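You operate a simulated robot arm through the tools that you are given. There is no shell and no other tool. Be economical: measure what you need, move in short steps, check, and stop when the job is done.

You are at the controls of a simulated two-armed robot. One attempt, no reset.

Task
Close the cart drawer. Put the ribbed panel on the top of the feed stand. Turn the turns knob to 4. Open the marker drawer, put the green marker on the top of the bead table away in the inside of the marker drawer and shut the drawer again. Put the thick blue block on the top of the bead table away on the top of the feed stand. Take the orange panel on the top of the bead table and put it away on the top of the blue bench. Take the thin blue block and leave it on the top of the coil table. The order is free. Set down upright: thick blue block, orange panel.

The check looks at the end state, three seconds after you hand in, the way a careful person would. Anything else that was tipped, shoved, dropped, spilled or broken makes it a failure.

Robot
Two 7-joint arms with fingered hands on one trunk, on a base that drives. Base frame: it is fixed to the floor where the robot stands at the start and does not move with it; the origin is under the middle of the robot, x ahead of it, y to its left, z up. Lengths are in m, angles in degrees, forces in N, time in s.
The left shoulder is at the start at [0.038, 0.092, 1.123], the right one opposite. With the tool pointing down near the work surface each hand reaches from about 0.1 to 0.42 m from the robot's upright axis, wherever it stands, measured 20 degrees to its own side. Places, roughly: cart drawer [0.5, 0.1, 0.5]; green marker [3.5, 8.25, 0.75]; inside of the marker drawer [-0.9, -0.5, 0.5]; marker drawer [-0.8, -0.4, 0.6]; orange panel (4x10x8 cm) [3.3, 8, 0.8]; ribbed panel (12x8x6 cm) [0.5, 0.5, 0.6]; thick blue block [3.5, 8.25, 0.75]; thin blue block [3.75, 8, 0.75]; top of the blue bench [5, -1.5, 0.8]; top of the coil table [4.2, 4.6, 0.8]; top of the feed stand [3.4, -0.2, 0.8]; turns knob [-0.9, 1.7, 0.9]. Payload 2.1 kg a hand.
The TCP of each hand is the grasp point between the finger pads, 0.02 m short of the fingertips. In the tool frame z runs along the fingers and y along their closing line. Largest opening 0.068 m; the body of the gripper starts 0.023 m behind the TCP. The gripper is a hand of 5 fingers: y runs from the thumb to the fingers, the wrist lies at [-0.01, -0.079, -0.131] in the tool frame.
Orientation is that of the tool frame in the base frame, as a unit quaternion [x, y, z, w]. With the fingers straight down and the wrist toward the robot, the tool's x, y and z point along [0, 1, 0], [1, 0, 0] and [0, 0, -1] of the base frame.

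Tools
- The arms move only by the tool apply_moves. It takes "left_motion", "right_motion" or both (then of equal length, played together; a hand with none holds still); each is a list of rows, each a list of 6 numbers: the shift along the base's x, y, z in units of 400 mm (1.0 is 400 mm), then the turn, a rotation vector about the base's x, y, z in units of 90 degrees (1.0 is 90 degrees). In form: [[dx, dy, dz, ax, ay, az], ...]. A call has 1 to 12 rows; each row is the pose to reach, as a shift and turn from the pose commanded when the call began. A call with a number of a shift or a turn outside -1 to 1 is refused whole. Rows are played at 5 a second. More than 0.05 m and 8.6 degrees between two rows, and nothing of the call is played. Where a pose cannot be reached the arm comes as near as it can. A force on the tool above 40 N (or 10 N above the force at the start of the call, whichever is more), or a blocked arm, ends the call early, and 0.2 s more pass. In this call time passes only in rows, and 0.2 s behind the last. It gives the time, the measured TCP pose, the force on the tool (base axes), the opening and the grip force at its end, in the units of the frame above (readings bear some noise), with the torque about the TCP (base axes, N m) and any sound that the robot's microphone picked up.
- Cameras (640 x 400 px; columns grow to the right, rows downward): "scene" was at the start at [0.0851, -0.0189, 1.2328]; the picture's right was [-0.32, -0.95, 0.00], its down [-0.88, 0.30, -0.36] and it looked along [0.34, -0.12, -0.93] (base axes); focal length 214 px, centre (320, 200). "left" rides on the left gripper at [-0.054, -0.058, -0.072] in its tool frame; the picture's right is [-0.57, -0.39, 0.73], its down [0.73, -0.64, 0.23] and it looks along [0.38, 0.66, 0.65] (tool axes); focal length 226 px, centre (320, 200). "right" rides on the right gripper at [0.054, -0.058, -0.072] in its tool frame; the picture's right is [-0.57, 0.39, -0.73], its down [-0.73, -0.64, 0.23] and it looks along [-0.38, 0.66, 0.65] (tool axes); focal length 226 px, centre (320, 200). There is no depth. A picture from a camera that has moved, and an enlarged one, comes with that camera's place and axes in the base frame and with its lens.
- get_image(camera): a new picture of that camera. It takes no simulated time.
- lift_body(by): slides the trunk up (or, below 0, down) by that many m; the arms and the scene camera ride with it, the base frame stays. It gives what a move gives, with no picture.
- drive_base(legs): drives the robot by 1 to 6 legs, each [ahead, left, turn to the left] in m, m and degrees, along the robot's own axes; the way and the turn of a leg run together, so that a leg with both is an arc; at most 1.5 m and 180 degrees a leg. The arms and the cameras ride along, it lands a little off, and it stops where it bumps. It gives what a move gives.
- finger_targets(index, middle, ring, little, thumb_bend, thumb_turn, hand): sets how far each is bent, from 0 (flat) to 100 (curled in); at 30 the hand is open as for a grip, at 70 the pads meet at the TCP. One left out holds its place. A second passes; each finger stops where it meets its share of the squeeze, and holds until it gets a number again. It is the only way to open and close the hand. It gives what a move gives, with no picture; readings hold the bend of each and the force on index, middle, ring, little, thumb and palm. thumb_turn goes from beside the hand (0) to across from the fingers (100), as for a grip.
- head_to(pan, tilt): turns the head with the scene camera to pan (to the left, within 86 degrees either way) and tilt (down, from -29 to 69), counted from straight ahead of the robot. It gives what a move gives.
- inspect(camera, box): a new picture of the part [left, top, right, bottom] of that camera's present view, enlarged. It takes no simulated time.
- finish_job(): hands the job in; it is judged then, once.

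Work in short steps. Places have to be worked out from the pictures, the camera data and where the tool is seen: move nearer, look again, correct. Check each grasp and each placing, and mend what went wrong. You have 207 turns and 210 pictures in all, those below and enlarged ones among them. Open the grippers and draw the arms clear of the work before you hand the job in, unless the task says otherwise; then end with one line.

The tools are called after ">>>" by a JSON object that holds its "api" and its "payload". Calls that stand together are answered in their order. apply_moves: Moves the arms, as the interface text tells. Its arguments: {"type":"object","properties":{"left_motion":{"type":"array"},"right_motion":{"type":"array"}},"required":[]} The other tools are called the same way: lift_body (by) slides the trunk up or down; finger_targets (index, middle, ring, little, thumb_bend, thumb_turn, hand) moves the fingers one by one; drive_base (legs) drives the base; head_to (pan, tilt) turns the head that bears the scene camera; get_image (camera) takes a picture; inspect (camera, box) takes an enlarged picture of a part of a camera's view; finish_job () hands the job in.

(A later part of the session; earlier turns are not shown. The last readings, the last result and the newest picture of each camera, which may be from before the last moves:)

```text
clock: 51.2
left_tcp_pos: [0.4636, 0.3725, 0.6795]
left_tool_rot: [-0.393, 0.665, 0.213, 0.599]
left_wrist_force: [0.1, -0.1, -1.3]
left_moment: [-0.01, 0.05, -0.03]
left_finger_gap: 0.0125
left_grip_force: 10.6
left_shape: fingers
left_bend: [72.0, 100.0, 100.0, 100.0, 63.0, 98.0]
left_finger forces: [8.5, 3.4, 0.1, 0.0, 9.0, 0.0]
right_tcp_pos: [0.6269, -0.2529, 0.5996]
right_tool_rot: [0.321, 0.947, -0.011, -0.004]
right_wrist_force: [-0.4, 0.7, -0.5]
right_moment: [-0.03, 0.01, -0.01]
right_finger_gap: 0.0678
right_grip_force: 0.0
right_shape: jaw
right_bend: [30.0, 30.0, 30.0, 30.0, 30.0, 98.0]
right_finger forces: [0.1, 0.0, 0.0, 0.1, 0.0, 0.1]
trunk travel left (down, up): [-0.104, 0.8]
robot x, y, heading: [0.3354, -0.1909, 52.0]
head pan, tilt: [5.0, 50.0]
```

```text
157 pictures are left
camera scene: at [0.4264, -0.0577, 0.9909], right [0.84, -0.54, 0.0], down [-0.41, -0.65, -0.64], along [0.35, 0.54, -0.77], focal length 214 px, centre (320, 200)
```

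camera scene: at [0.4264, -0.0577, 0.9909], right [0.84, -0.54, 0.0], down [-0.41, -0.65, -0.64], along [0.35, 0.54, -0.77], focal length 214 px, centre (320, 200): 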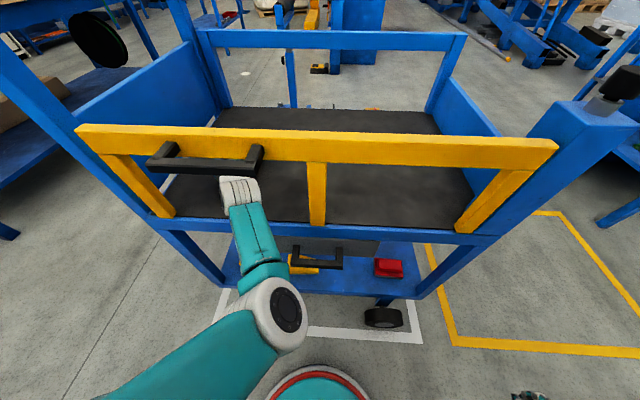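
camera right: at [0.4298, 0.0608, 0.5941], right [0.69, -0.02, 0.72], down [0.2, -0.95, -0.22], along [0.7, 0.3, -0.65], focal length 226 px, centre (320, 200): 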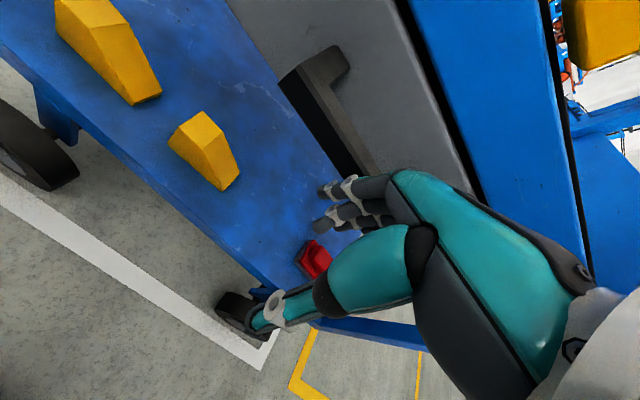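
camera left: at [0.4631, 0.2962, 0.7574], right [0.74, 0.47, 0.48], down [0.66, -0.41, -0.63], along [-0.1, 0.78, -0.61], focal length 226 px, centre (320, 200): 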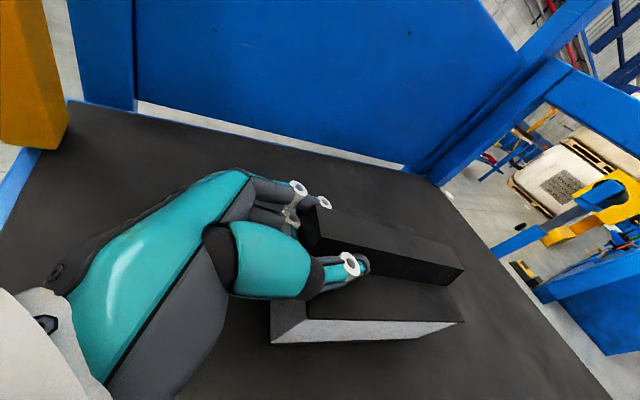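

Held firmly and centered in the window. I continue backing out.

>>> {"api": "drive_base", "payload": {"legs": [[-0.15, 0, 0]]}}

>>> {"api": "get_image", "payload": {"camera": "left"}}

>>> {"api": "drive_base", "payload": {"legs": [[-0.25, 0, 0]]}}

>>> {"api": "get_image", "payload": {"camera": "scene"}}

>>> {"api": "get_image", "payload": {"camera": "left"}}

```text
clock: 52.6
left_tcp_pos: [0.3725, 0.2535, 0.6797]
left_tool_rot: [-0.394, 0.664, 0.213, 0.599]
left_wrist_force: [0.1, -0.3, -1.1]
left_moment: [-0.04, 0.05, -0.03]
left_finger_gap: 0.0128
left_grip_force: 10.7
left_shape: fingers
left_bend: [72.0, 100.0, 100.0, 100.0, 63.0, 98.0]
left_finger forces: [8.5, 3.4, 0.0, 0.1, 9.0, 0.1]
right_tcp_pos: [0.537, -0.3713, 0.5992]
right_tool_rot: [0.321, 0.947, -0.01, -0.003]
right_wrist_force: [-0.9, -0.6, -0.1]
right_moment: [0.01, 0.01, -0.04]
right_finger_gap: 0.0681
right_grip_force: 0.0
right_shape: jaw
right_bend: [30.0, 30.0, 30.0, 30.0, 30.0, 98.0]
right_finger forces: [0.0, 0.0, 0.0, 0.1, 0.0, 0.1]
trunk travel left (down, up): [-0.104, 0.8]
robot x, y, heading: [0.2437, -0.3082, 52.4]
head pan, tilt: [5.0, 50.0]
```

```text
156 pictures are left
camera left: at [0.3714, 0.1782, 0.7574], right [0.74, 0.47, 0.48], down [0.66, -0.41, -0.63], along [-0.1, 0.78, -0.61], focal length 226 px, centre (320, 200)
```

left: 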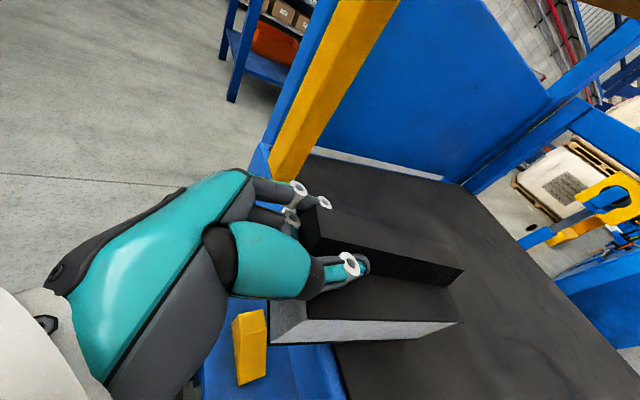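

```text
clock: 54.5
left_tcp_pos: [0.2197, 0.0518, 0.6793]
left_tool_rot: [-0.392, 0.665, 0.212, 0.599]
left_wrist_force: [-0.2, 0.2, -1.1]
left_moment: [-0.04, 0.03, 0.0]
left_finger_gap: 0.0126
left_grip_force: 10.1
left_shape: fingers
left_bend: [72.0, 100.0, 100.0, 100.0, 63.0, 98.0]
left_finger forces: [8.7, 3.4, 0.0, 0.0, 9.0, 0.1]
right_tcp_pos: [0.3792, -0.5739, 0.6004]
right_tool_rot: [0.323, 0.946, -0.01, -0.003]
right_wrist_force: [0.3, 0.1, -0.3]
right_moment: [0.01, -0.01, -0.01]
right_finger_gap: 0.068
right_grip_force: 0.1
right_shape: jaw
right_bend: [30.0, 30.0, 30.0, 30.0, 30.0, 98.0]
right_finger forces: [0.0, 0.0, 0.1, 0.1, 0.1, 0.0]
trunk travel left (down, up): [-0.104, 0.8]
robot x, y, heading: [0.0855, -0.5064, 52.1]
head pan, tilt: [5.0, 50.0]
```

```text
155 pictures are left
camera scene: at [0.1802, -0.3773, 0.9909], right [0.84, -0.54, 0.0], down [-0.42, -0.64, -0.64], along [0.35, 0.54, -0.77], focal length 214 px, centre (320, 200)
```

scene: 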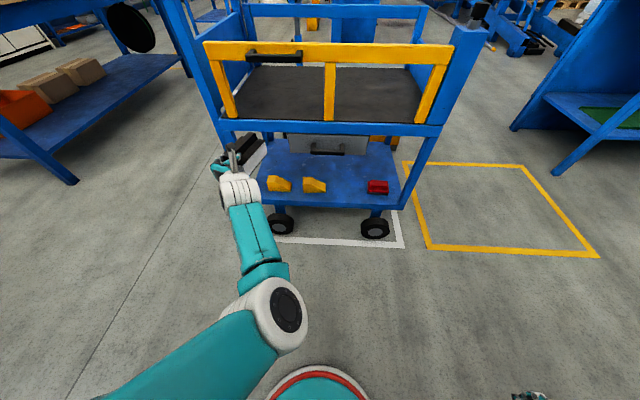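

```text
154 pictures are left
camera left: at [0.2179, -0.0236, 0.7574], right [0.75, 0.46, 0.48], down [0.66, -0.41, -0.63], along [-0.1, 0.79, -0.61], focal length 226 px, centre (320, 200)
```

left: 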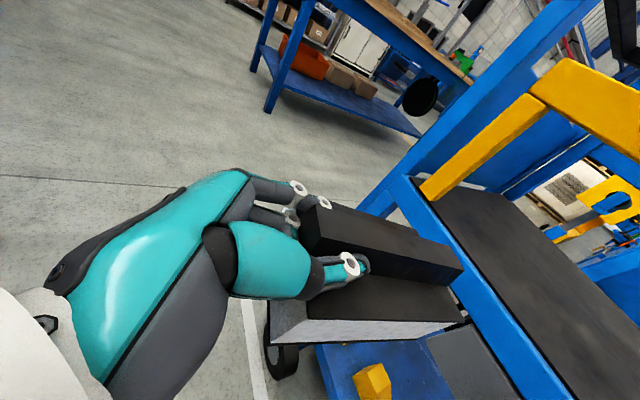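

The ribbed panel is out of the cart, well gripped. I raise the trunk, turn toward the feed stand (heading 0), and look.

>>> {"api": "lift_body", "payload": {"by": 0.3}}

>>> {"api": "drive_base", "payload": {"legs": [[-0.1, 0, 0], [0, 0, -52]]}}

>>> {"api": "head_to", "payload": {"pan": 0, "tilt": 20}}

>>> {"api": "get_image", "payload": {"camera": "scene"}}

>>> {"api": "inspect", "payload": {"camera": "scene", "box": [160, 40, 480, 240]}}

```text
clock: 57.5
left_tcp_pos: [0.2197, 0.0513, 0.9793]
left_tool_rot: [-0.391, 0.666, 0.212, 0.599]
left_wrist_force: [-0.5, 0.8, -1.2]
left_moment: [-0.04, 0.04, 0.0]
left_finger_gap: 0.0127
left_grip_force: 11.0
left_shape: fingers
left_bend: [72.0, 100.0, 100.0, 100.0, 63.0, 98.0]
left_finger forces: [8.5, 3.5, 0.0, 0.0, 8.9, 0.0]
right_tcp_pos: [0.3798, -0.5724, 0.8999]
right_tool_rot: [0.323, 0.946, -0.011, -0.003]
right_wrist_force: [0.8, -0.1, -0.8]
right_moment: [0.02, 0.02, -0.03]
right_finger_gap: 0.068
right_grip_force: 0.1
right_shape: jaw
right_bend: [30.0, 30.0, 30.0, 30.0, 30.0, 98.0]
right_finger forces: [0.0, 0.0, 0.0, 0.0, 0.0, 0.0]
trunk travel left (down, up): [-0.404, 0.5]
robot x, y, heading: [0.0883, -0.506, 52.3]
head pan, tilt: [5.0, 50.0]
```

```text
clock: 60.9
left_tcp_pos: [0.5472, -0.3439, 0.98]
left_tool_rot: [-0.061, 0.769, -0.071, 0.632]
left_wrist_force: [-0.5, 0.2, -0.8]
left_moment: [0.0, 0.06, 0.03]
left_finger_gap: 0.0125
left_grip_force: 10.4
left_shape: fingers
left_bend: [72.0, 100.0, 100.0, 100.0, 63.0, 98.0]
left_finger forces: [8.5, 3.1, 0.1, 0.0, 8.9, 0.1]
right_tcp_pos: [0.1552, -0.856, 0.9007]
right_tool_rot: [0.704, 0.71, -0.007, -0.007]
right_wrist_force: [-0.6, 0.3, -0.3]
right_moment: [-0.01, 0.0, 0.0]
right_finger_gap: 0.0681
right_grip_force: 0.1
right_shape: jaw
right_bend: [30.0, 30.0, 30.0, 30.0, 30.0, 98.0]
right_finger forces: [0.0, 0.1, 0.1, 0.0, 0.1, 0.0]
trunk travel left (down, up): [-0.404, 0.5]
robot x, y, heading: [0.0259, -0.5838, 0.2]
head pan, tilt: [5.0, 50.0]
```

```text
clock: 61.9
left_tcp_pos: [0.5475, -0.344, 0.9805]
left_tool_rot: [-0.061, 0.77, -0.071, 0.631]
left_wrist_force: [-0.1, 0.6, -1.9]
left_moment: [0.01, 0.05, -0.02]
left_finger_gap: 0.0122
left_grip_force: 10.1
left_shape: fingers
left_bend: [72.0, 100.0, 100.0, 100.0, 63.0, 98.0]
left_finger forces: [8.5, 3.1, 0.0, 0.0, 8.8, 0.0]
right_tcp_pos: [0.1552, -0.8561, 0.8996]
right_tool_rot: [0.704, 0.71, -0.008, -0.006]
right_wrist_force: [0.6, 0.2, 1.0]
right_moment: [0.0, 0.02, 0.02]
right_finger_gap: 0.0677
right_grip_force: 0.1
right_shape: jaw
right_bend: [30.0, 30.0, 30.0, 30.0, 30.0, 98.0]
right_finger forces: [0.0, 0.1, 0.1, 0.0, 0.1, 0.0]
trunk travel left (down, up): [-0.404, 0.5]
robot x, y, heading: [0.0296, -0.5855, 0.4]
head pan, tilt: [0.0, 20.0]
```

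```text
153 pictures are left
camera scene: at [0.1476, -0.5872, 1.3405], right [0.01, -1.0, 0.0], down [-0.34, 0.0, -0.94], along [0.94, 0.01, -0.34], focal length 214 px, centre (320, 200)
```

scene: 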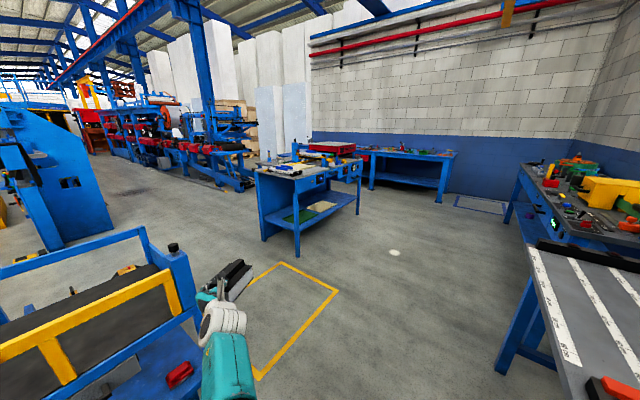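

```text
2.00 times, centred on (320, 140) of scene
camera zoom: at [0.1476, -0.5872, 1.3405], right [0.01, -1.0, 0.0], down [-0.34, 0.0, -0.94], along [0.94, 0.01, -0.34], focal length 429 px, centre (320, 320)
```

zoom: 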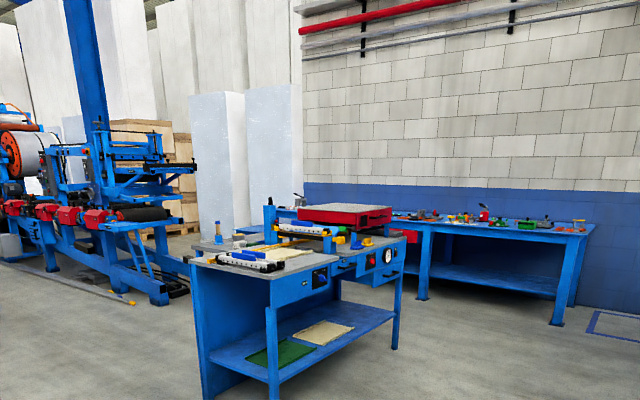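

The desk ahead matches the feed stand, and the far table against the wall is the blue bench. I drive closer to inspect the feed stand top.

>>> {"api": "drive_base", "payload": {"legs": [[0.3, -0.12, 0], [1.2, 0, 0]]}}

>>> {"api": "lift_body", "payload": {"by": 0.25}}

>>> {"api": "get_image", "payload": {"camera": "scene"}}

>>> {"api": "inspect", "payload": {"camera": "scene", "box": [200, 60, 460, 222]}}

```text
clock: 69.8
left_tcp_pos: [2.068, -0.4929, 0.9804]
left_tool_rot: [-0.048, 0.771, -0.083, 0.63]
left_wrist_force: [-0.3, -0.4, -2.2]
left_moment: [0.01, 0.05, -0.02]
left_finger_gap: 0.0123
left_grip_force: 9.9
left_shape: fingers
left_bend: [72.0, 100.0, 100.0, 100.0, 63.0, 98.0]
left_finger forces: [8.5, 3.1, 0.1, 0.0, 8.7, 0.1]
right_tcp_pos: [1.6596, -0.9904, 0.9014]
right_tool_rot: [0.717, 0.697, -0.008, -0.007]
right_wrist_force: [-0.2, 0.8, -0.5]
right_moment: [0.03, 0.0, 0.02]
right_finger_gap: 0.0681
right_grip_force: 0.0
right_shape: jaw
right_bend: [30.0, 30.0, 30.0, 30.0, 30.0, 98.0]
right_finger forces: [0.0, 0.0, 0.1, 0.0, 0.1, 0.0]
trunk travel left (down, up): [-0.404, 0.5]
robot x, y, heading: [1.54, -0.7177, -1.8]
head pan, tilt: [0.0, 20.0]
```

```text
clock: 72.3
left_tcp_pos: [2.0683, -0.4932, 1.2301]
left_tool_rot: [-0.048, 0.771, -0.082, 0.63]
left_wrist_force: [0.1, 0.0, -1.4]
left_moment: [0.0, 0.06, 0.01]
left_finger_gap: 0.0123
left_grip_force: 10.1
left_shape: fingers
left_bend: [72.0, 100.0, 100.0, 100.0, 63.0, 98.0]
left_finger forces: [8.4, 3.2, 0.0, 0.0, 8.7, 0.0]
right_tcp_pos: [1.6598, -0.991, 1.1485]
right_tool_rot: [0.717, 0.697, -0.009, -0.008]
right_wrist_force: [0.0, -0.7, -0.3]
right_moment: [0.0, -0.02, 0.03]
right_finger_gap: 0.0681
right_grip_force: 0.1
right_shape: jaw
right_bend: [30.0, 30.0, 30.0, 30.0, 30.0, 98.0]
right_finger forces: [0.0, 0.1, 0.0, 0.0, 0.1, 0.0]
trunk travel left (down, up): [-0.654, 0.25]
robot x, y, heading: [1.5388, -0.7206, -1.5]
head pan, tilt: [0.0, 20.0]
```

```text
151 pictures are left
camera scene: at [1.6442, -0.7216, 1.5913], right [-0.03, -1.0, 0.0], down [-0.34, 0.01, -0.94], along [0.94, -0.03, -0.34], focal length 214 px, centre (320, 200)
```

scene: 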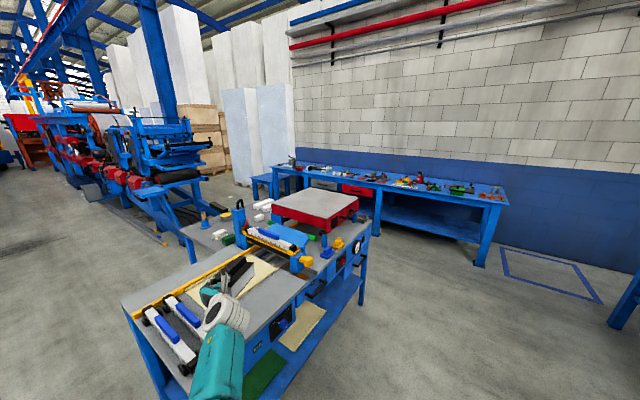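

```text
2.46 times, centred on (330, 141) of scene
camera zoom: at [1.6442, -0.7216, 1.5913], right [-0.03, -1.0, 0.0], down [-0.34, 0.01, -0.94], along [0.94, -0.03, -0.34], focal length 528 px, centre (295, 345)
```

zoom: 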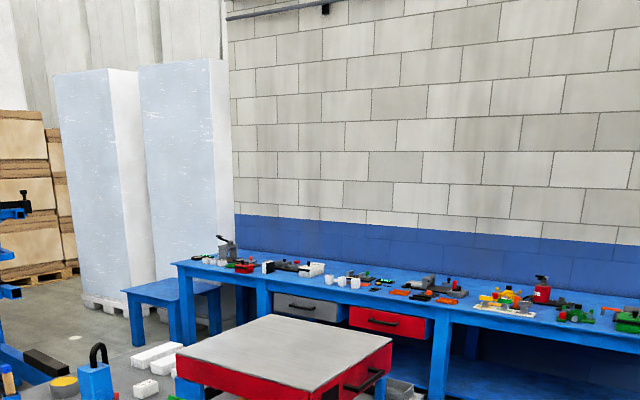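

I tilt down and zoom on the near table top to find the clear area.

>>> {"api": "head_to", "payload": {"pan": 12, "tilt": 40}}

>>> {"api": "get_image", "payload": {"camera": "scene"}}

>>> {"api": "inspect", "payload": {"camera": "scene", "box": [180, 60, 420, 210]}}

```text
clock: 73.2
left_tcp_pos: [2.0686, -0.4924, 1.231]
left_tool_rot: [-0.048, 0.771, -0.082, 0.629]
left_wrist_force: [0.0, 0.2, -1.4]
left_moment: [-0.01, 0.07, 0.01]
left_finger_gap: 0.0122
left_grip_force: 10.6
left_shape: fingers
left_bend: [72.0, 100.0, 100.0, 100.0, 63.0, 98.0]
left_finger forces: [8.4, 3.3, 0.0, 0.1, 8.7, 0.1]
right_tcp_pos: [1.6592, -0.9905, 1.1494]
right_tool_rot: [0.717, 0.697, -0.009, -0.007]
right_wrist_force: [0.0, 0.2, 0.3]
right_moment: [-0.01, 0.01, 0.0]
right_finger_gap: 0.068
right_grip_force: 0.1
right_shape: jaw
right_bend: [30.0, 30.0, 30.0, 30.0, 30.0, 98.0]
right_finger forces: [0.0, 0.1, 0.0, 0.0, 0.0, 0.0]
trunk travel left (down, up): [-0.654, 0.25]
robot x, y, heading: [1.5386, -0.7168, -1.4]
head pan, tilt: [12.0, 40.0]
```

```text
149 pictures are left
camera scene: at [1.6348, -0.7037, 1.56], right [0.18, -0.98, 0.0], down [-0.63, -0.12, -0.77], along [0.75, 0.14, -0.64], focal length 214 px, centre (320, 200)
```

scene: 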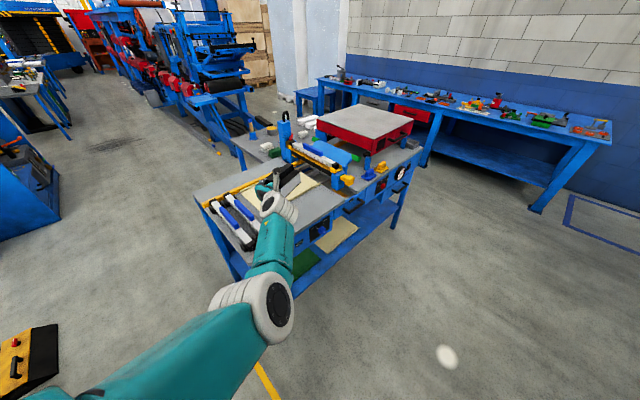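

```text
2.67 times, centred on (300, 135) of scene
camera zoom: at [1.6348, -0.7037, 1.56], right [0.18, -0.98, 0.0], down [-0.63, -0.12, -0.77], along [0.75, 0.14, -0.64], focal length 572 px, centre (373, 373)
```

zoom: 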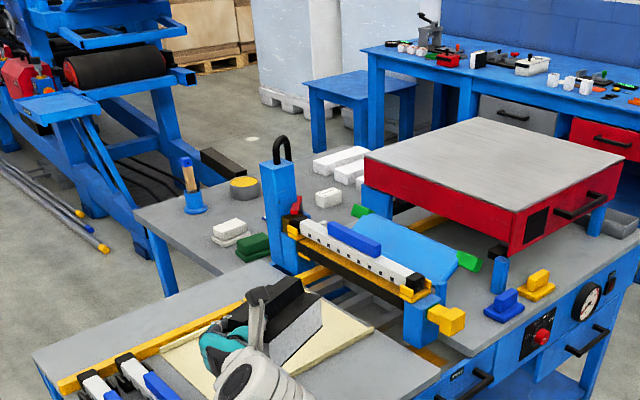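

The target (3.4,-0.2) falls on the grey leaf behind the roller. I go around the left side to view it closer.

>>> {"api": "drive_base", "payload": {"legs": [[0.15, 1.2, 1.4], [0.85, 0.1, 0]]}}

>>> {"api": "head_to", "payload": {"pan": -25, "tilt": 35}}

>>> {"api": "get_image", "payload": {"camera": "scene"}}

```text
clock: 83.7
left_tcp_pos: [3.105, 0.8493, 1.2296]
left_tool_rot: [-0.054, 0.771, -0.077, 0.63]
left_wrist_force: [0.4, 0.1, -1.5]
left_moment: [0.01, 0.05, -0.01]
left_finger_gap: 0.0124
left_grip_force: 10.2
left_shape: fingers
left_bend: [72.0, 100.0, 100.0, 100.0, 63.0, 98.0]
left_finger forces: [8.5, 3.2, 0.0, 0.1, 8.7, 0.0]
right_tcp_pos: [2.7038, 0.3442, 1.1495]
right_tool_rot: [0.71, 0.704, -0.009, -0.008]
right_wrist_force: [-0.7, 0.3, 0.0]
right_moment: [-0.04, 0.02, 0.03]
right_finger_gap: 0.0677
right_grip_force: 0.1
right_shape: jaw
right_bend: [30.0, 30.0, 30.0, 30.0, 30.0, 98.0]
right_finger forces: [0.0, 0.0, 0.1, 0.0, 0.0, 0.1]
trunk travel left (down, up): [-0.654, 0.25]
robot x, y, heading: [2.5824, 0.6169, -0.4]
head pan, tilt: [12.0, 40.0]
```

```text
clock: 84.8
left_tcp_pos: [3.1053, 0.8491, 1.2294]
left_tool_rot: [-0.056, 0.77, -0.077, 0.631]
left_wrist_force: [0.1, 0.0, -0.5]
left_moment: [-0.03, 0.04, 0.0]
left_finger_gap: 0.0123
left_grip_force: 10.2
left_shape: fingers
left_bend: [72.0, 100.0, 100.0, 100.0, 63.0, 98.0]
left_finger forces: [8.6, 3.2, 0.0, 0.0, 8.7, 0.0]
right_tcp_pos: [2.704, 0.3444, 1.1506]
right_tool_rot: [0.71, 0.704, -0.008, -0.006]
right_wrist_force: [-0.9, 0.6, -0.4]
right_moment: [-0.01, 0.03, -0.03]
right_finger_gap: 0.068
right_grip_force: 0.0
right_shape: jaw
right_bend: [30.0, 30.0, 30.0, 30.0, 30.0, 98.0]
right_finger forces: [0.0, 0.0, 0.1, 0.1, 0.0, 0.1]
trunk travel left (down, up): [-0.654, 0.25]
robot x, y, heading: [2.5806, 0.6157, -0.7]
head pan, tilt: [-25.0, 35.0]
```

```text
147 pictures are left
camera scene: at [2.6702, 0.576, 1.5675], right [-0.43, -0.9, 0.0], down [-0.52, 0.25, -0.82], along [0.74, -0.35, -0.57], focal length 214 px, centre (320, 200)
```

scene: 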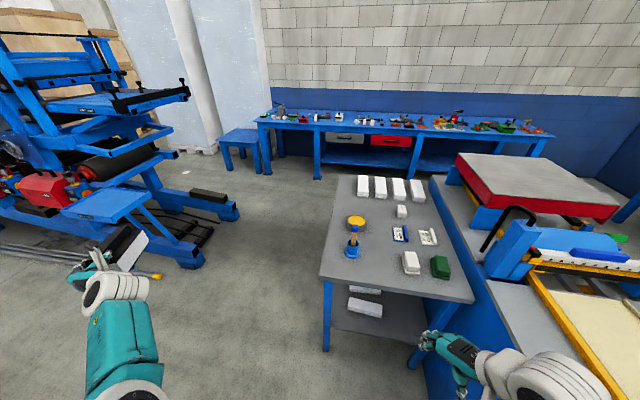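

This separate grey stand at (3.3,-0.15) is the feed stand. I zoom in on its top.

>>> {"api": "inspect", "payload": {"camera": "scene", "box": [310, 160, 490, 310]}}

```text
2.67 times, centred on (400, 235) of scene
camera zoom: at [2.6702, 0.576, 1.5675], right [-0.43, -0.9, 0.0], down [-0.52, 0.25, -0.82], along [0.74, -0.35, -0.57], focal length 572 px, centre (107, 107)
```

zoom: 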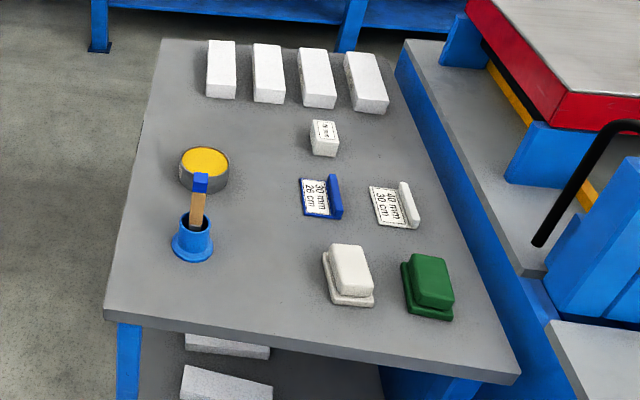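

I'll place the panel from the stand's open left side, in the free zone between the yellow cap and white bricks. I raise a bit, turn to face it here, then slide over.

>>> {"api": "lift_body", "payload": {"by": 0.1}}

>>> {"api": "drive_base", "payload": {"legs": [[0, 0, -125.4], [-0.65, 0.87, 0]]}}

>>> {"api": "head_to", "payload": {"pan": 10, "tilt": 55}}

>>> {"api": "get_image", "payload": {"camera": "scene"}}

>>> {"api": "get_image", "payload": {"camera": "left"}}

```text
clock: 86.1
left_tcp_pos: [3.1046, 0.8489, 1.3304]
left_tool_rot: [-0.054, 0.77, -0.077, 0.631]
left_wrist_force: [-0.2, -0.1, -0.6]
left_moment: [0.02, 0.05, 0.0]
left_finger_gap: 0.0124
left_grip_force: 10.6
left_shape: fingers
left_bend: [72.0, 100.0, 100.0, 100.0, 63.0, 98.0]
left_finger forces: [8.5, 3.1, 0.1, 0.0, 8.7, 0.0]
right_tcp_pos: [2.7036, 0.3437, 1.2495]
right_tool_rot: [0.711, 0.704, -0.008, -0.008]
right_wrist_force: [-0.3, 0.7, 0.3]
right_moment: [0.03, -0.02, -0.01]
right_finger_gap: 0.0679
right_grip_force: 0.1
right_shape: jaw
right_bend: [30.0, 30.0, 30.0, 30.0, 30.0, 98.0]
right_finger forces: [0.0, 0.0, 0.0, 0.0, 0.1, 0.0]
trunk travel left (down, up): [-0.754, 0.15]
robot x, y, heading: [2.5801, 0.6163, -0.4]
head pan, tilt: [-25.0, 35.0]
```

```text
clock: 96.8
left_tcp_pos: [3.576, 0.1302, 1.3304]
left_tool_rot: [0.652, 0.414, -0.592, 0.233]
left_wrist_force: [-0.5, 0.0, -1.6]
left_moment: [0.04, -0.02, -0.01]
left_finger_gap: 0.0118
left_grip_force: 9.2
left_shape: fingers
left_bend: [72.0, 100.0, 100.0, 100.0, 64.0, 98.0]
left_finger forces: [8.4, 2.5, 0.0, 0.0, 8.4, 0.1]
right_tcp_pos: [3.3721, 0.7431, 1.2499]
right_tool_rot: [0.957, -0.291, 0.003, -0.01]
right_wrist_force: [0.8, -0.3, -1.1]
right_moment: [0.01, 0.01, 0.02]
right_finger_gap: 0.068
right_grip_force: 0.1
right_shape: jaw
right_bend: [30.0, 30.0, 30.0, 30.0, 30.0, 98.0]
right_finger forces: [0.0, 0.1, 0.0, 0.1, 0.1, 0.1]
trunk travel left (down, up): [-0.754, 0.15]
robot x, y, heading: [3.6672, 0.6953, -123.8]
head pan, tilt: [-25.0, 35.0]
```

```text
clock: 97.8
left_tcp_pos: [3.5745, 0.1301, 1.3303]
left_tool_rot: [0.651, 0.415, -0.591, 0.233]
left_wrist_force: [-0.7, 0.5, -1.6]
left_moment: [0.01, -0.03, -0.01]
left_finger_gap: 0.0119
left_grip_force: 9.2
left_shape: fingers
left_bend: [72.0, 100.0, 100.0, 100.0, 64.0, 98.0]
left_finger forces: [8.4, 2.5, 0.0, 0.0, 8.4, 0.0]
right_tcp_pos: [3.3716, 0.7414, 1.2507]
right_tool_rot: [0.957, -0.29, 0.003, -0.009]
right_wrist_force: [-1.0, 0.4, 0.3]
right_moment: [-0.05, -0.02, 0.0]
right_finger_gap: 0.068
right_grip_force: 0.0
right_shape: jaw
right_bend: [30.0, 30.0, 30.0, 30.0, 30.0, 98.0]
right_finger forces: [0.0, 0.1, 0.0, 0.0, 0.0, 0.0]
trunk travel left (down, up): [-0.754, 0.15]
robot x, y, heading: [3.6666, 0.6987, -123.6]
head pan, tilt: [10.0, 55.0]
```

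```text
145 pictures are left
camera scene: at [3.6296, 0.6206, 1.6393], right [-0.91, 0.4, 0.0], down [0.33, 0.75, -0.57], along [-0.23, -0.52, -0.82], focal length 214 px, centre (320, 200)
```

scene: 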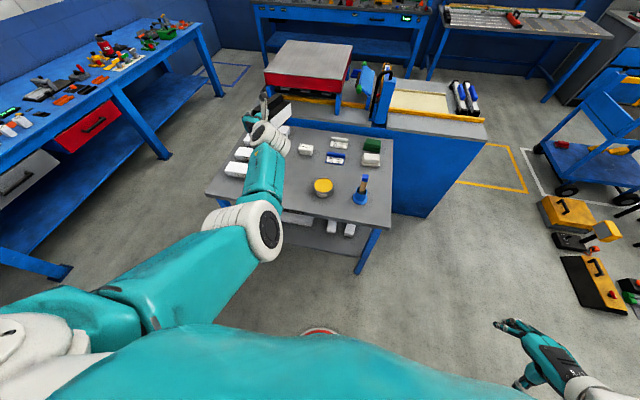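

```text
144 pictures are left
camera left: at [3.5714, 0.2038, 1.4074], right [-0.71, -0.52, 0.48], down [-0.69, 0.36, -0.63], along [0.15, -0.78, -0.61], focal length 226 px, centre (320, 200)
```

left: 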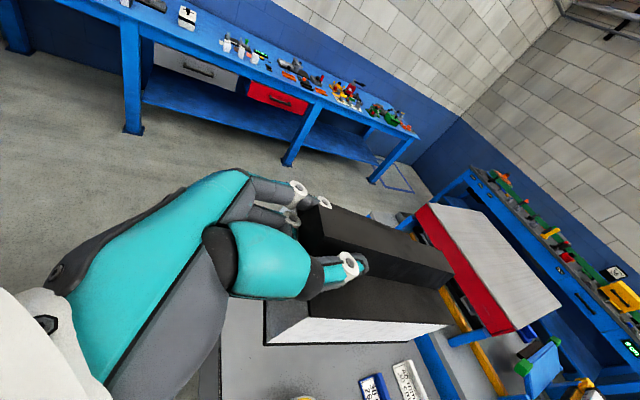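

The table fit agrees. I move ahead 0.155 m with a small turn, lower, and check.

>>> {"api": "drive_base", "payload": {"legs": [[0.155, 0.03, -2]]}}

>>> {"api": "lift_body", "payload": {"by": -0.38}}

>>> {"api": "get_image", "payload": {"camera": "scene"}}

>>> {"api": "get_image", "payload": {"camera": "left"}}

```text
clock: 99.2
left_tcp_pos: [3.4916, -0.0126, 1.3295]
left_tool_rot: [0.658, 0.404, -0.595, 0.222]
left_wrist_force: [0.0, 1.1, -1.1]
left_moment: [0.06, -0.04, -0.02]
left_finger_gap: 0.0122
left_grip_force: 10.0
left_shape: fingers
left_bend: [72.0, 100.0, 100.0, 100.0, 64.0, 98.0]
left_finger forces: [8.4, 2.5, 0.0, 0.0, 8.4, 0.0]
right_tcp_pos: [3.309, 0.6051, 1.2507]
right_tool_rot: [0.952, -0.306, 0.003, -0.011]
right_wrist_force: [0.5, 0.1, -0.1]
right_moment: [0.0, 0.02, 0.0]
right_finger_gap: 0.0679
right_grip_force: 0.0
right_shape: jaw
right_bend: [30.0, 30.0, 30.0, 30.0, 30.0, 98.0]
right_finger forces: [0.0, 0.0, 0.0, 0.0, 0.0, 0.1]
trunk travel left (down, up): [-0.754, 0.15]
robot x, y, heading: [3.602, 0.5547, -125.8]
head pan, tilt: [10.0, 55.0]
```

```text
clock: 102.9
left_tcp_pos: [3.4915, -0.0118, 0.9502]
left_tool_rot: [0.658, 0.404, -0.595, 0.222]
left_wrist_force: [0.5, -0.5, -1.5]
left_moment: [0.02, -0.02, 0.0]
left_finger_gap: 0.0118
left_grip_force: 9.4
left_shape: fingers
left_bend: [72.0, 100.0, 100.0, 100.0, 64.0, 98.0]
left_finger forces: [8.3, 2.4, 0.0, 0.0, 8.5, 0.0]
right_tcp_pos: [3.3091, 0.6078, 0.8715]
right_tool_rot: [0.952, -0.306, 0.003, -0.01]
right_wrist_force: [0.4, 0.5, 0.6]
right_moment: [-0.01, -0.02, 0.01]
right_finger_gap: 0.0678
right_grip_force: 0.0
right_shape: jaw
right_bend: [30.0, 30.0, 30.0, 30.0, 30.0, 98.0]
right_finger forces: [0.0, 0.0, 0.0, 0.1, 0.0, 0.0]
trunk travel left (down, up): [-0.374, 0.53]
robot x, y, heading: [3.6022, 0.5483, -125.7]
head pan, tilt: [10.0, 55.0]
```

```text
143 pictures are left
camera scene: at [3.5498, 0.4587, 1.2583], right [-0.9, 0.43, 0.0], down [0.36, 0.74, -0.57], along [-0.25, -0.52, -0.82], focal length 214 px, centre (320, 200)
```

scene: 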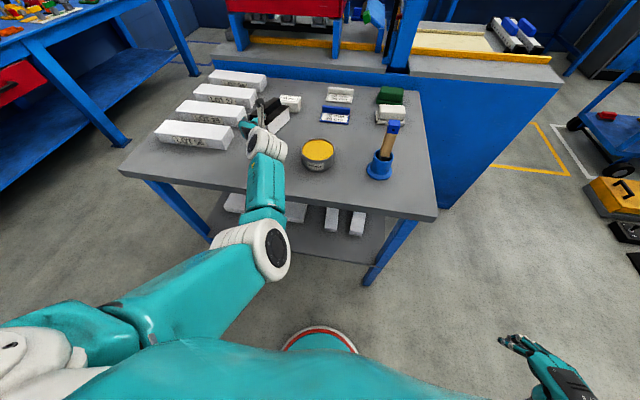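

```text
142 pictures are left
camera left: at [3.4902, 0.0621, 1.0276], right [-0.73, -0.49, 0.48], down [-0.67, 0.39, -0.63], along [0.13, -0.78, -0.61], focal length 226 px, centre (320, 200)
```

left: 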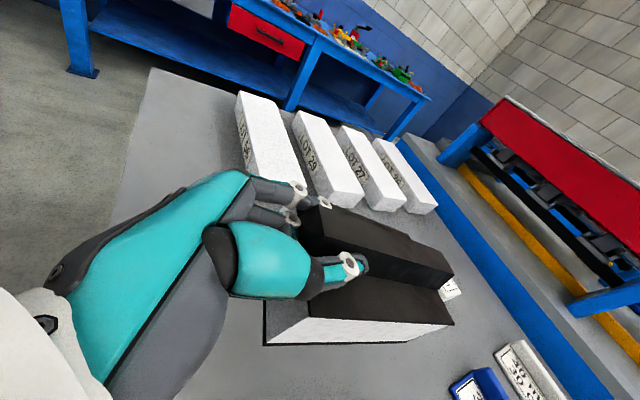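

Clear area confirmed: panel will sit between the yellow cap and bricks. I lower most of the way and watch the force.

>>> {"api": "lift_body", "payload": {"by": -0.08}}

>>> {"api": "apply_moves", "payload": {"left_motion": [[0, 0, -0.012, 0, 0, 0], [0, 0, -0.025, 0, 0, 0]]}}

>>> {"api": "get_image", "payload": {"camera": "left"}}

>>> {"api": "inspect", "payload": {"camera": "scene", "box": [180, 60, 340, 160]}}

```text
clock: 104.0
left_tcp_pos: [3.4906, -0.013, 0.8703]
left_tool_rot: [0.658, 0.404, -0.595, 0.223]
left_wrist_force: [-0.3, -0.7, -0.6]
left_moment: [0.05, -0.03, -0.03]
left_finger_gap: 0.0117
left_grip_force: 10.0
left_shape: fingers
left_bend: [72.0, 100.0, 100.0, 100.0, 64.0, 98.0]
left_finger forces: [8.4, 2.6, 0.1, 0.1, 8.4, 0.0]
right_tcp_pos: [3.3087, 0.6069, 0.7895]
right_tool_rot: [0.952, -0.306, 0.002, -0.011]
right_wrist_force: [0.3, 0.3, 0.6]
right_moment: [0.01, 0.02, 0.03]
right_finger_gap: 0.0679
right_grip_force: 0.0
right_shape: jaw
right_bend: [30.0, 30.0, 30.0, 30.0, 30.0, 98.0]
right_finger forces: [0.0, 0.0, 0.1, 0.0, 0.0, 0.1]
trunk travel left (down, up): [-0.294, 0.61]
robot x, y, heading: [3.6046, 0.5505, -126.1]
head pan, tilt: [10.0, 55.0]
```

```text
clock: 104.7
left_tcp_pos: [3.4907, -0.0128, 0.8611]
left_tool_rot: [0.658, 0.404, -0.595, 0.223]
left_wrist_force: [-0.4, -0.1, -1.3]
left_moment: [0.02, -0.03, -0.02]
left_finger_gap: 0.0115
left_grip_force: 10.4
left_shape: fingers
left_bend: [72.0, 100.0, 100.0, 100.0, 64.0, 98.0]
left_finger forces: [8.6, 2.3, 0.1, 0.0, 8.6, 0.0]
right_tcp_pos: [3.3079, 0.607, 0.7895]
right_tool_rot: [0.952, -0.305, 0.002, -0.01]
right_wrist_force: [-0.5, -1.0, 0.8]
right_moment: [-0.01, 0.0, 0.01]
right_finger_gap: 0.0682
right_grip_force: 0.0
right_shape: jaw
right_bend: [30.0, 30.0, 30.0, 30.0, 30.0, 98.0]
right_finger forces: [0.0, 0.0, 0.0, 0.0, 0.1, 0.0]
trunk travel left (down, up): [-0.294, 0.61]
robot x, y, heading: [3.6002, 0.5512, -125.9]
head pan, tilt: [10.0, 55.0]
```

```text
141 pictures are left
camera left: at [3.49, 0.0618, 0.9376], right [-0.73, -0.49, 0.48], down [-0.67, 0.39, -0.63], along [0.13, -0.78, -0.61], focal length 226 px, centre (320, 200)
```

left: 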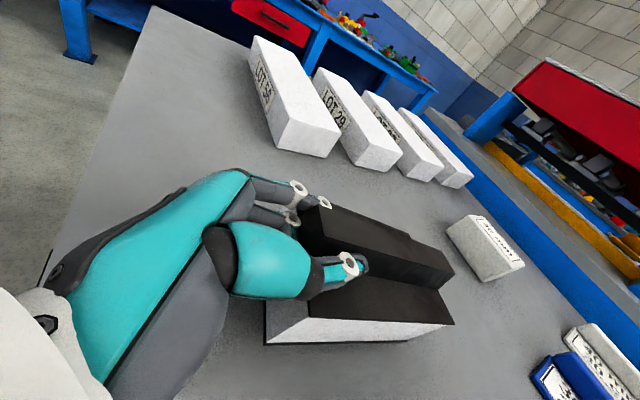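

```text
4.00 times, centred on (260, 110) of scene
camera zoom: at [3.543, 0.4494, 1.1777], right [-0.9, 0.43, 0.0], down [0.36, 0.74, -0.57], along [-0.25, -0.52, -0.82], focal length 858 px, centre (560, 560)
```

zoom: 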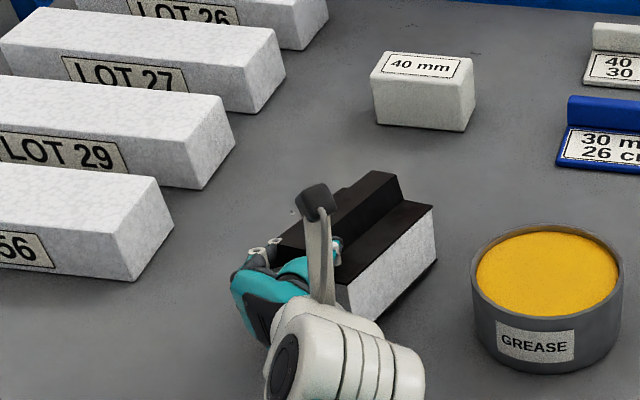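

Close to the surface. I lower in small steps until contact shows.

>>> {"api": "apply_moves", "payload": {"left_motion": [[0, 0, -0.012, 0, 0, 0], [0, 0, -0.022, 0, 0, 0]]}}

>>> {"api": "apply_moves", "payload": {"left_motion": [[0, 0, -0.01, 0, 0, 0]]}}

>>> {"api": "inspect", "payload": {"camera": "left", "box": [220, 180, 480, 380]}}

```text
clock: 105.2
left_tcp_pos: [3.4913, -0.013, 0.8522]
left_tool_rot: [0.658, 0.404, -0.596, 0.222]
left_wrist_force: [0.2, -0.1, -0.8]
left_moment: [-0.01, -0.02, 0.0]
left_finger_gap: 0.0114
left_grip_force: 9.1
left_shape: fingers
left_bend: [72.0, 100.0, 100.0, 100.0, 64.0, 98.0]
left_finger forces: [8.8, 0.3, 0.1, 0.0, 9.1, 0.0]
right_tcp_pos: [3.3092, 0.6064, 0.7907]
right_tool_rot: [0.952, -0.305, 0.002, -0.01]
right_wrist_force: [0.6, 0.5, -0.6]
right_moment: [0.0, -0.03, 0.0]
right_finger_gap: 0.068
right_grip_force: 0.0
right_shape: jaw
right_bend: [30.0, 30.0, 30.0, 30.0, 30.0, 98.0]
right_finger forces: [0.0, 0.1, 0.1, 0.0, 0.0, 0.1]
trunk travel left (down, up): [-0.294, 0.61]
robot x, y, heading: [3.6021, 0.5558, -125.8]
head pan, tilt: [10.0, 55.0]
```

```text
clock: 105.7
left_tcp_pos: [3.4919, -0.0121, 0.8478]
left_tool_rot: [0.658, 0.403, -0.595, 0.223]
left_wrist_force: [-0.3, 0.5, -1.2]
left_moment: [-0.01, 0.03, 0.03]
left_finger_gap: 0.0116
left_grip_force: 8.9
left_shape: fingers
left_bend: [72.0, 100.0, 100.0, 100.0, 64.0, 98.0]
left_finger forces: [9.0, 0.1, 0.0, 0.0, 9.0, 0.0]
right_tcp_pos: [3.3088, 0.6064, 0.79]
right_tool_rot: [0.952, -0.305, 0.002, -0.01]
right_wrist_force: [0.5, -0.2, 0.8]
right_moment: [-0.03, -0.01, 0.01]
right_finger_gap: 0.0682
right_grip_force: 0.1
right_shape: jaw
right_bend: [30.0, 30.0, 30.0, 30.0, 30.0, 98.0]
right_finger forces: [0.0, 0.0, 0.0, 0.1, 0.1, 0.0]
trunk travel left (down, up): [-0.294, 0.61]
robot x, y, heading: [3.6004, 0.5488, -125.7]
head pan, tilt: [10.0, 55.0]
```

```text
2.00 times, centred on (350, 280) of left
camera zoom: at [3.4905, 0.0622, 0.9247], right [-0.73, -0.49, 0.48], down [-0.67, 0.39, -0.63], along [0.13, -0.78, -0.61], focal length 452 px, centre (260, 40)
```

zoom: 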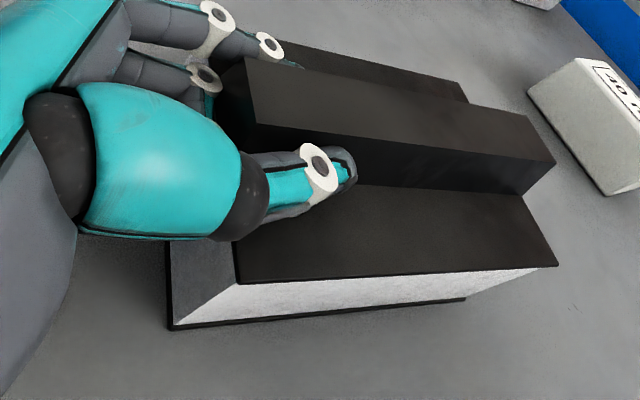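

The far end rests on the table (middle finger unloaded). I lower 4 mm more, then open.

>>> {"api": "apply_moves", "payload": {"left_motion": [[0, 0, -0.012, 0, 0, 0]]}}

>>> {"api": "finger_targets", "payload": {"hand": "left", "index": 40, "thumb_bend": 40}}

>>> {"api": "inspect", "payload": {"camera": "left", "box": [220, 180, 480, 380]}}

```text
clock: 106.0
left_tcp_pos: [3.4927, -0.0126, 0.8431]
left_tool_rot: [0.657, 0.402, -0.596, 0.224]
left_wrist_force: [0.3, 1.3, 8.5]
left_moment: [-0.13, 0.0, 0.03]
left_finger_gap: 0.0122
left_grip_force: 10.9
left_shape: fingers
left_bend: [72.0, 100.0, 100.0, 100.0, 64.0, 96.0]
left_finger forces: [11.4, 0.0, 0.1, 0.0, 10.4, 0.0]
right_tcp_pos: [3.3085, 0.6071, 0.791]
right_tool_rot: [0.952, -0.306, 0.003, -0.01]
right_wrist_force: [1.2, 0.6, 0.5]
right_moment: [0.06, 0.0, -0.01]
right_finger_gap: 0.0679
right_grip_force: 0.0
right_shape: jaw
right_bend: [30.0, 30.0, 30.0, 30.0, 30.0, 98.0]
right_finger forces: [0.1, 0.0, 0.1, 0.0, 0.0, 0.1]
trunk travel left (down, up): [-0.294, 0.61]
robot x, y, heading: [3.6027, 0.5504, -125.9]
head pan, tilt: [10.0, 55.0]
```

```text
clock: 107.0
left_tcp_pos: [3.4909, -0.01, 0.8432]
left_tool_rot: [0.659, 0.402, -0.595, 0.224]
left_wrist_force: [-3.8, 0.8, 8.7]
left_moment: [-0.31, -0.06, -0.13]
left_finger_gap: 0.0365
left_grip_force: 4.8
left_shape: fingers
left_bend: [51.0, 100.0, 100.0, 100.0, 40.0, 98.0]
left_finger forces: [9.2, 0.1, 0.0, 0.0, 0.0, 0.0]
right_tcp_pos: [3.3091, 0.6078, 0.7902]
right_tool_rot: [0.952, -0.306, 0.003, -0.01]
right_wrist_force: [-0.7, 0.3, 0.0]
right_moment: [-0.01, 0.01, 0.0]
right_finger_gap: 0.0678
right_grip_force: 0.2
right_shape: jaw
right_bend: [30.0, 30.0, 30.0, 30.0, 30.0, 98.0]
right_finger forces: [0.0, 0.0, 0.0, 0.0, 0.1, 0.1]
trunk travel left (down, up): [-0.294, 0.61]
robot x, y, heading: [3.6045, 0.5507, -125.8]
head pan, tilt: [10.0, 55.0]
```

```text
2.00 times, centred on (350, 280) of left
camera zoom: at [3.4901, 0.0629, 0.9204], right [-0.73, -0.49, 0.48], down [-0.67, 0.39, -0.63], along [0.12, -0.78, -0.61], focal length 452 px, centre (260, 40)
```

zoom: 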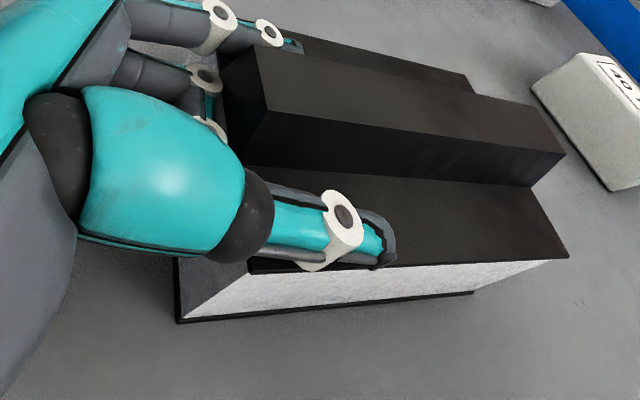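

Index is pressing on the slab; I raise slightly, then withdraw by driving back.

>>> {"api": "apply_moves", "payload": {"left_motion": [[0, 0, 0.02, 0, 0, 0], [0, 0, 0.06, 0, 0, 0], [0, 0, 0.12, 0, 0, 0]]}}

>>> {"api": "drive_base", "payload": {"legs": [[-0.2, 0, 0]]}}

>>> {"api": "get_image", "payload": {"camera": "scene"}}

>>> {"api": "inspect", "payload": {"camera": "scene", "box": [200, 20, 400, 145]}}

```text
clock: 107.8
left_tcp_pos: [3.4904, -0.0118, 0.8903]
left_tool_rot: [0.658, 0.403, -0.595, 0.223]
left_wrist_force: [0.2, 0.2, 0.2]
left_moment: [-0.01, -0.01, 0.0]
left_finger_gap: 0.0455
left_grip_force: 0.1
left_shape: fingers
left_bend: [40.0, 100.0, 100.0, 100.0, 40.0, 98.0]
left_finger forces: [0.0, 0.1, 0.1, 0.0, 0.0, 0.0]
right_tcp_pos: [3.3102, 0.6067, 0.7909]
right_tool_rot: [0.952, -0.305, 0.003, -0.01]
right_wrist_force: [-0.1, 0.5, 0.0]
right_moment: [0.01, -0.01, 0.0]
right_finger_gap: 0.0678
right_grip_force: 0.0
right_shape: jaw
right_bend: [30.0, 30.0, 30.0, 30.0, 30.0, 98.0]
right_finger forces: [0.0, 0.0, 0.0, 0.0, 0.0, 0.0]
trunk travel left (down, up): [-0.294, 0.61]
robot x, y, heading: [3.6045, 0.5487, -126.0]
head pan, tilt: [10.0, 55.0]
```

```text
clock: 109.4
left_tcp_pos: [3.6074, 0.1483, 0.8896]
left_tool_rot: [0.658, 0.403, -0.595, 0.222]
left_wrist_force: [0.1, 0.4, -0.2]
left_moment: [0.03, -0.02, 0.0]
left_finger_gap: 0.0456
left_grip_force: 0.0
left_shape: fingers
left_bend: [40.0, 100.0, 100.0, 100.0, 40.0, 98.0]
left_finger forces: [0.1, 0.0, 0.1, 0.1, 0.0, 0.0]
right_tcp_pos: [3.4251, 0.7663, 0.7893]
right_tool_rot: [0.952, -0.307, 0.003, -0.011]
right_wrist_force: [0.0, 0.5, -0.3]
right_moment: [-0.05, 0.0, 0.01]
right_finger_gap: 0.0678
right_grip_force: 0.0
right_shape: jaw
right_bend: [30.0, 30.0, 30.0, 30.0, 30.0, 98.0]
right_finger forces: [0.1, 0.1, 0.1, 0.1, 0.0, 0.0]
trunk travel left (down, up): [-0.294, 0.61]
robot x, y, heading: [3.7202, 0.7103, -125.5]
head pan, tilt: [10.0, 55.0]
```

```text
137 pictures are left
camera scene: at [3.6585, 0.6099, 1.1776], right [-0.9, 0.44, 0.0], down [0.36, 0.74, -0.57], along [-0.25, -0.52, -0.82], focal length 214 px, centre (320, 200)
```

scene: 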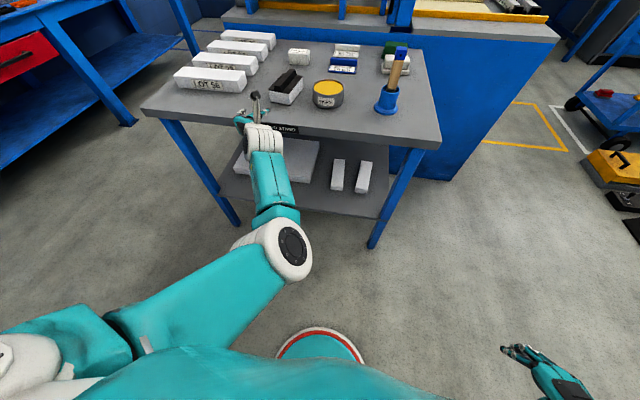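

```text
3.20 times, centred on (300, 82) of scene
camera zoom: at [3.6585, 0.6099, 1.1776], right [-0.9, 0.44, 0.0], down [0.36, 0.74, -0.57], along [-0.25, -0.52, -0.82], focal length 686 px, centre (384, 576)
```

zoom: 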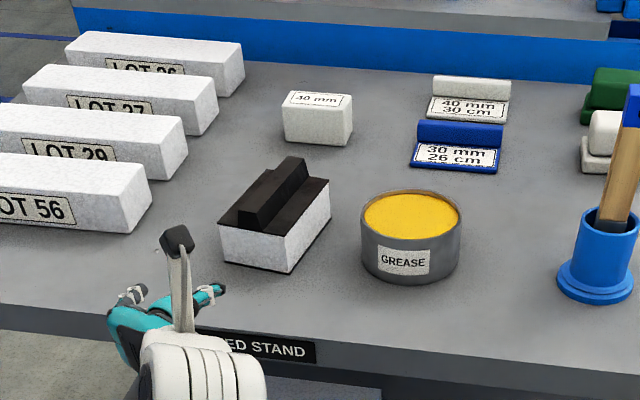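

The panel sits on the surface labelled FEED STAND. I back away, open the hand, raise the trunk, and restore the left hand's tool-down pose.

>>> {"api": "drive_base", "payload": {"legs": [[-0.15, 0, 0]]}}

>>> {"api": "finger_targets", "payload": {"hand": "left", "index": 30, "middle": 30, "ring": 30, "little": 30, "thumb_bend": 30}}

>>> {"api": "lift_body", "payload": {"by": 0.25}}

>>> {"api": "apply_moves", "payload": {"left_motion": [[0.026, 0.036, 0, 0.0113, -0.0677, -0.0589], [0.052, 0.073, 0, 0.0226, -0.1354, -0.1177], [0.078, 0.109, 0, 0.0339, -0.203, -0.1766], [0.104, 0.145, 0, 0.0451, -0.271, -0.2354], [0.13, 0.182, 0, 0.0564, -0.3386, -0.2943], [0.155, 0.218, 0, 0.0677, -0.406, -0.353], [0.181, 0.2545, 0, 0.079, -0.474, -0.412]]}}

>>> {"api": "apply_moves", "payload": {"left_motion": [[0.026, 0.036, 0, 0.0113, -0.0677, -0.0589], [0.052, 0.073, 0, 0.0226, -0.1354, -0.1177], [0.078, 0.109, 0, 0.0339, -0.203, -0.1766], [0.104, 0.145, 0, 0.0451, -0.271, -0.2354], [0.13, 0.182, 0, 0.0564, -0.3386, -0.2943], [0.155, 0.218, 0, 0.0677, -0.406, -0.353], [0.181, 0.2545, 0, 0.079, -0.474, -0.412]]}}

```text
clock: 110.8
left_tcp_pos: [3.695, 0.2707, 0.8894]
left_tool_rot: [0.658, 0.404, -0.595, 0.222]
left_wrist_force: [-0.2, 0.0, 0.5]
left_moment: [-0.02, 0.01, 0.0]
left_finger_gap: 0.0452
left_grip_force: 0.1
left_shape: fingers
left_bend: [40.0, 100.0, 100.0, 100.0, 40.0, 98.0]
left_finger forces: [0.0, 0.0, 0.1, 0.0, 0.1, 0.0]
right_tcp_pos: [3.5122, 0.8899, 0.7906]
right_tool_rot: [0.952, -0.306, 0.003, -0.01]
right_wrist_force: [-0.9, -0.1, 0.0]
right_moment: [0.02, -0.04, -0.01]
right_finger_gap: 0.0677
right_grip_force: 0.1
right_shape: jaw
right_bend: [30.0, 30.0, 30.0, 30.0, 30.0, 98.0]
right_finger forces: [0.0, 0.0, 0.0, 0.1, 0.0, 0.0]
trunk travel left (down, up): [-0.294, 0.61]
robot x, y, heading: [3.8089, 0.8331, -126.2]
head pan, tilt: [10.0, 55.0]
```

```text
clock: 111.8
left_tcp_pos: [3.6942, 0.271, 0.8889]
left_tool_rot: [0.659, 0.404, -0.595, 0.222]
left_wrist_force: [0.2, 0.1, 0.2]
left_moment: [-0.02, 0.02, -0.02]
left_finger_gap: 0.0619
left_grip_force: 0.0
left_shape: fingers
left_bend: [30.0, 30.0, 30.0, 30.0, 30.0, 98.0]
left_finger forces: [0.1, 0.0, 0.0, 0.1, 0.1, 0.0]
right_tcp_pos: [3.5134, 0.8888, 0.7903]
right_tool_rot: [0.952, -0.307, 0.002, -0.01]
right_wrist_force: [0.1, 0.4, 0.9]
right_moment: [0.0, -0.03, 0.03]
right_finger_gap: 0.0679
right_grip_force: 0.1
right_shape: jaw
right_bend: [30.0, 30.0, 30.0, 30.0, 30.0, 98.0]
right_finger forces: [0.0, 0.0, 0.0, 0.0, 0.0, 0.0]
trunk travel left (down, up): [-0.294, 0.61]
robot x, y, heading: [3.804, 0.8319, -126.0]
head pan, tilt: [10.0, 55.0]
```

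```text
clock: 114.4
left_tcp_pos: [3.6945, 0.2707, 1.1398]
left_tool_rot: [0.658, 0.404, -0.595, 0.223]
left_wrist_force: [-0.3, 0.8, 0.3]
left_moment: [-0.02, 0.0, 0.03]
left_finger_gap: 0.062
left_grip_force: 0.0
left_shape: fingers
left_bend: [30.0, 30.0, 30.0, 30.0, 30.0, 98.0]
left_finger forces: [0.0, 0.0, 0.1, 0.0, 0.0, 0.0]
right_tcp_pos: [3.5128, 0.8889, 1.0397]
right_tool_rot: [0.952, -0.307, 0.002, -0.01]
right_wrist_force: [-0.1, 0.5, -0.2]
right_moment: [0.02, -0.01, 0.01]
right_finger_gap: 0.068
right_grip_force: 0.0
right_shape: jaw
right_bend: [30.0, 30.0, 30.0, 30.0, 30.0, 98.0]
right_finger forces: [0.1, 0.0, 0.0, 0.1, 0.0, 0.0]
trunk travel left (down, up): [-0.544, 0.36]
robot x, y, heading: [3.8048, 0.828, -125.8]
head pan, tilt: [10.0, 55.0]
```

```text
clock: 116.0
left_tcp_pos: [3.7688, 0.3734, 1.1407]
left_tool_rot: [0.93, 0.105, -0.332, 0.116]
left_wrist_force: [-0.4, 0.1, -0.2]
left_moment: [0.02, -0.03, 0.01]
left_finger_gap: 0.0623
left_grip_force: 0.1
left_shape: fingers
left_bend: [30.0, 30.0, 30.0, 30.0, 30.0, 98.0]
left_finger forces: [0.0, 0.0, 0.0, 0.1, 0.0, 0.0]
right_tcp_pos: [3.5127, 0.8893, 1.0401]
right_tool_rot: [0.952, -0.306, 0.002, -0.01]
right_wrist_force: [-0.4, 0.0, -0.7]
right_moment: [0.02, 0.01, 0.0]
right_finger_gap: 0.0676
right_grip_force: 0.0
right_shape: jaw
right_bend: [30.0, 30.0, 30.0, 30.0, 30.0, 98.0]
right_finger forces: [0.1, 0.0, 0.2, 0.1, 0.0, 0.0]
trunk travel left (down, up): [-0.544, 0.36]
robot x, y, heading: [3.8071, 0.8311, -125.8]
head pan, tilt: [10.0, 55.0]
```

```text
clock: 117.6
left_tcp_pos: [3.8393, 0.4744, 1.1388]
left_tool_rot: [0.976, -0.218, 0.011, -0.02]
left_wrist_force: [0.5, -0.9, 0.0]
left_moment: [-0.02, -0.01, 0.03]
left_finger_gap: 0.0622
left_grip_force: 0.0
left_shape: fingers
left_bend: [30.0, 30.0, 30.0, 30.0, 30.0, 98.0]
left_finger forces: [0.1, 0.0, 0.1, 0.0, 0.0, 0.1]
right_tcp_pos: [3.5125, 0.8894, 1.0403]
right_tool_rot: [0.952, -0.307, 0.003, -0.01]
right_wrist_force: [-0.1, -0.3, 0.4]
right_moment: [-0.02, 0.02, 0.01]
right_finger_gap: 0.068
right_grip_force: 0.0
right_shape: jaw
right_bend: [30.0, 30.0, 30.0, 30.0, 30.0, 98.0]
right_finger forces: [0.1, 0.1, 0.1, 0.0, 0.0, 0.0]
trunk travel left (down, up): [-0.544, 0.36]
robot x, y, heading: [3.8058, 0.8318, -125.9]
head pan, tilt: [10.0, 55.0]
```

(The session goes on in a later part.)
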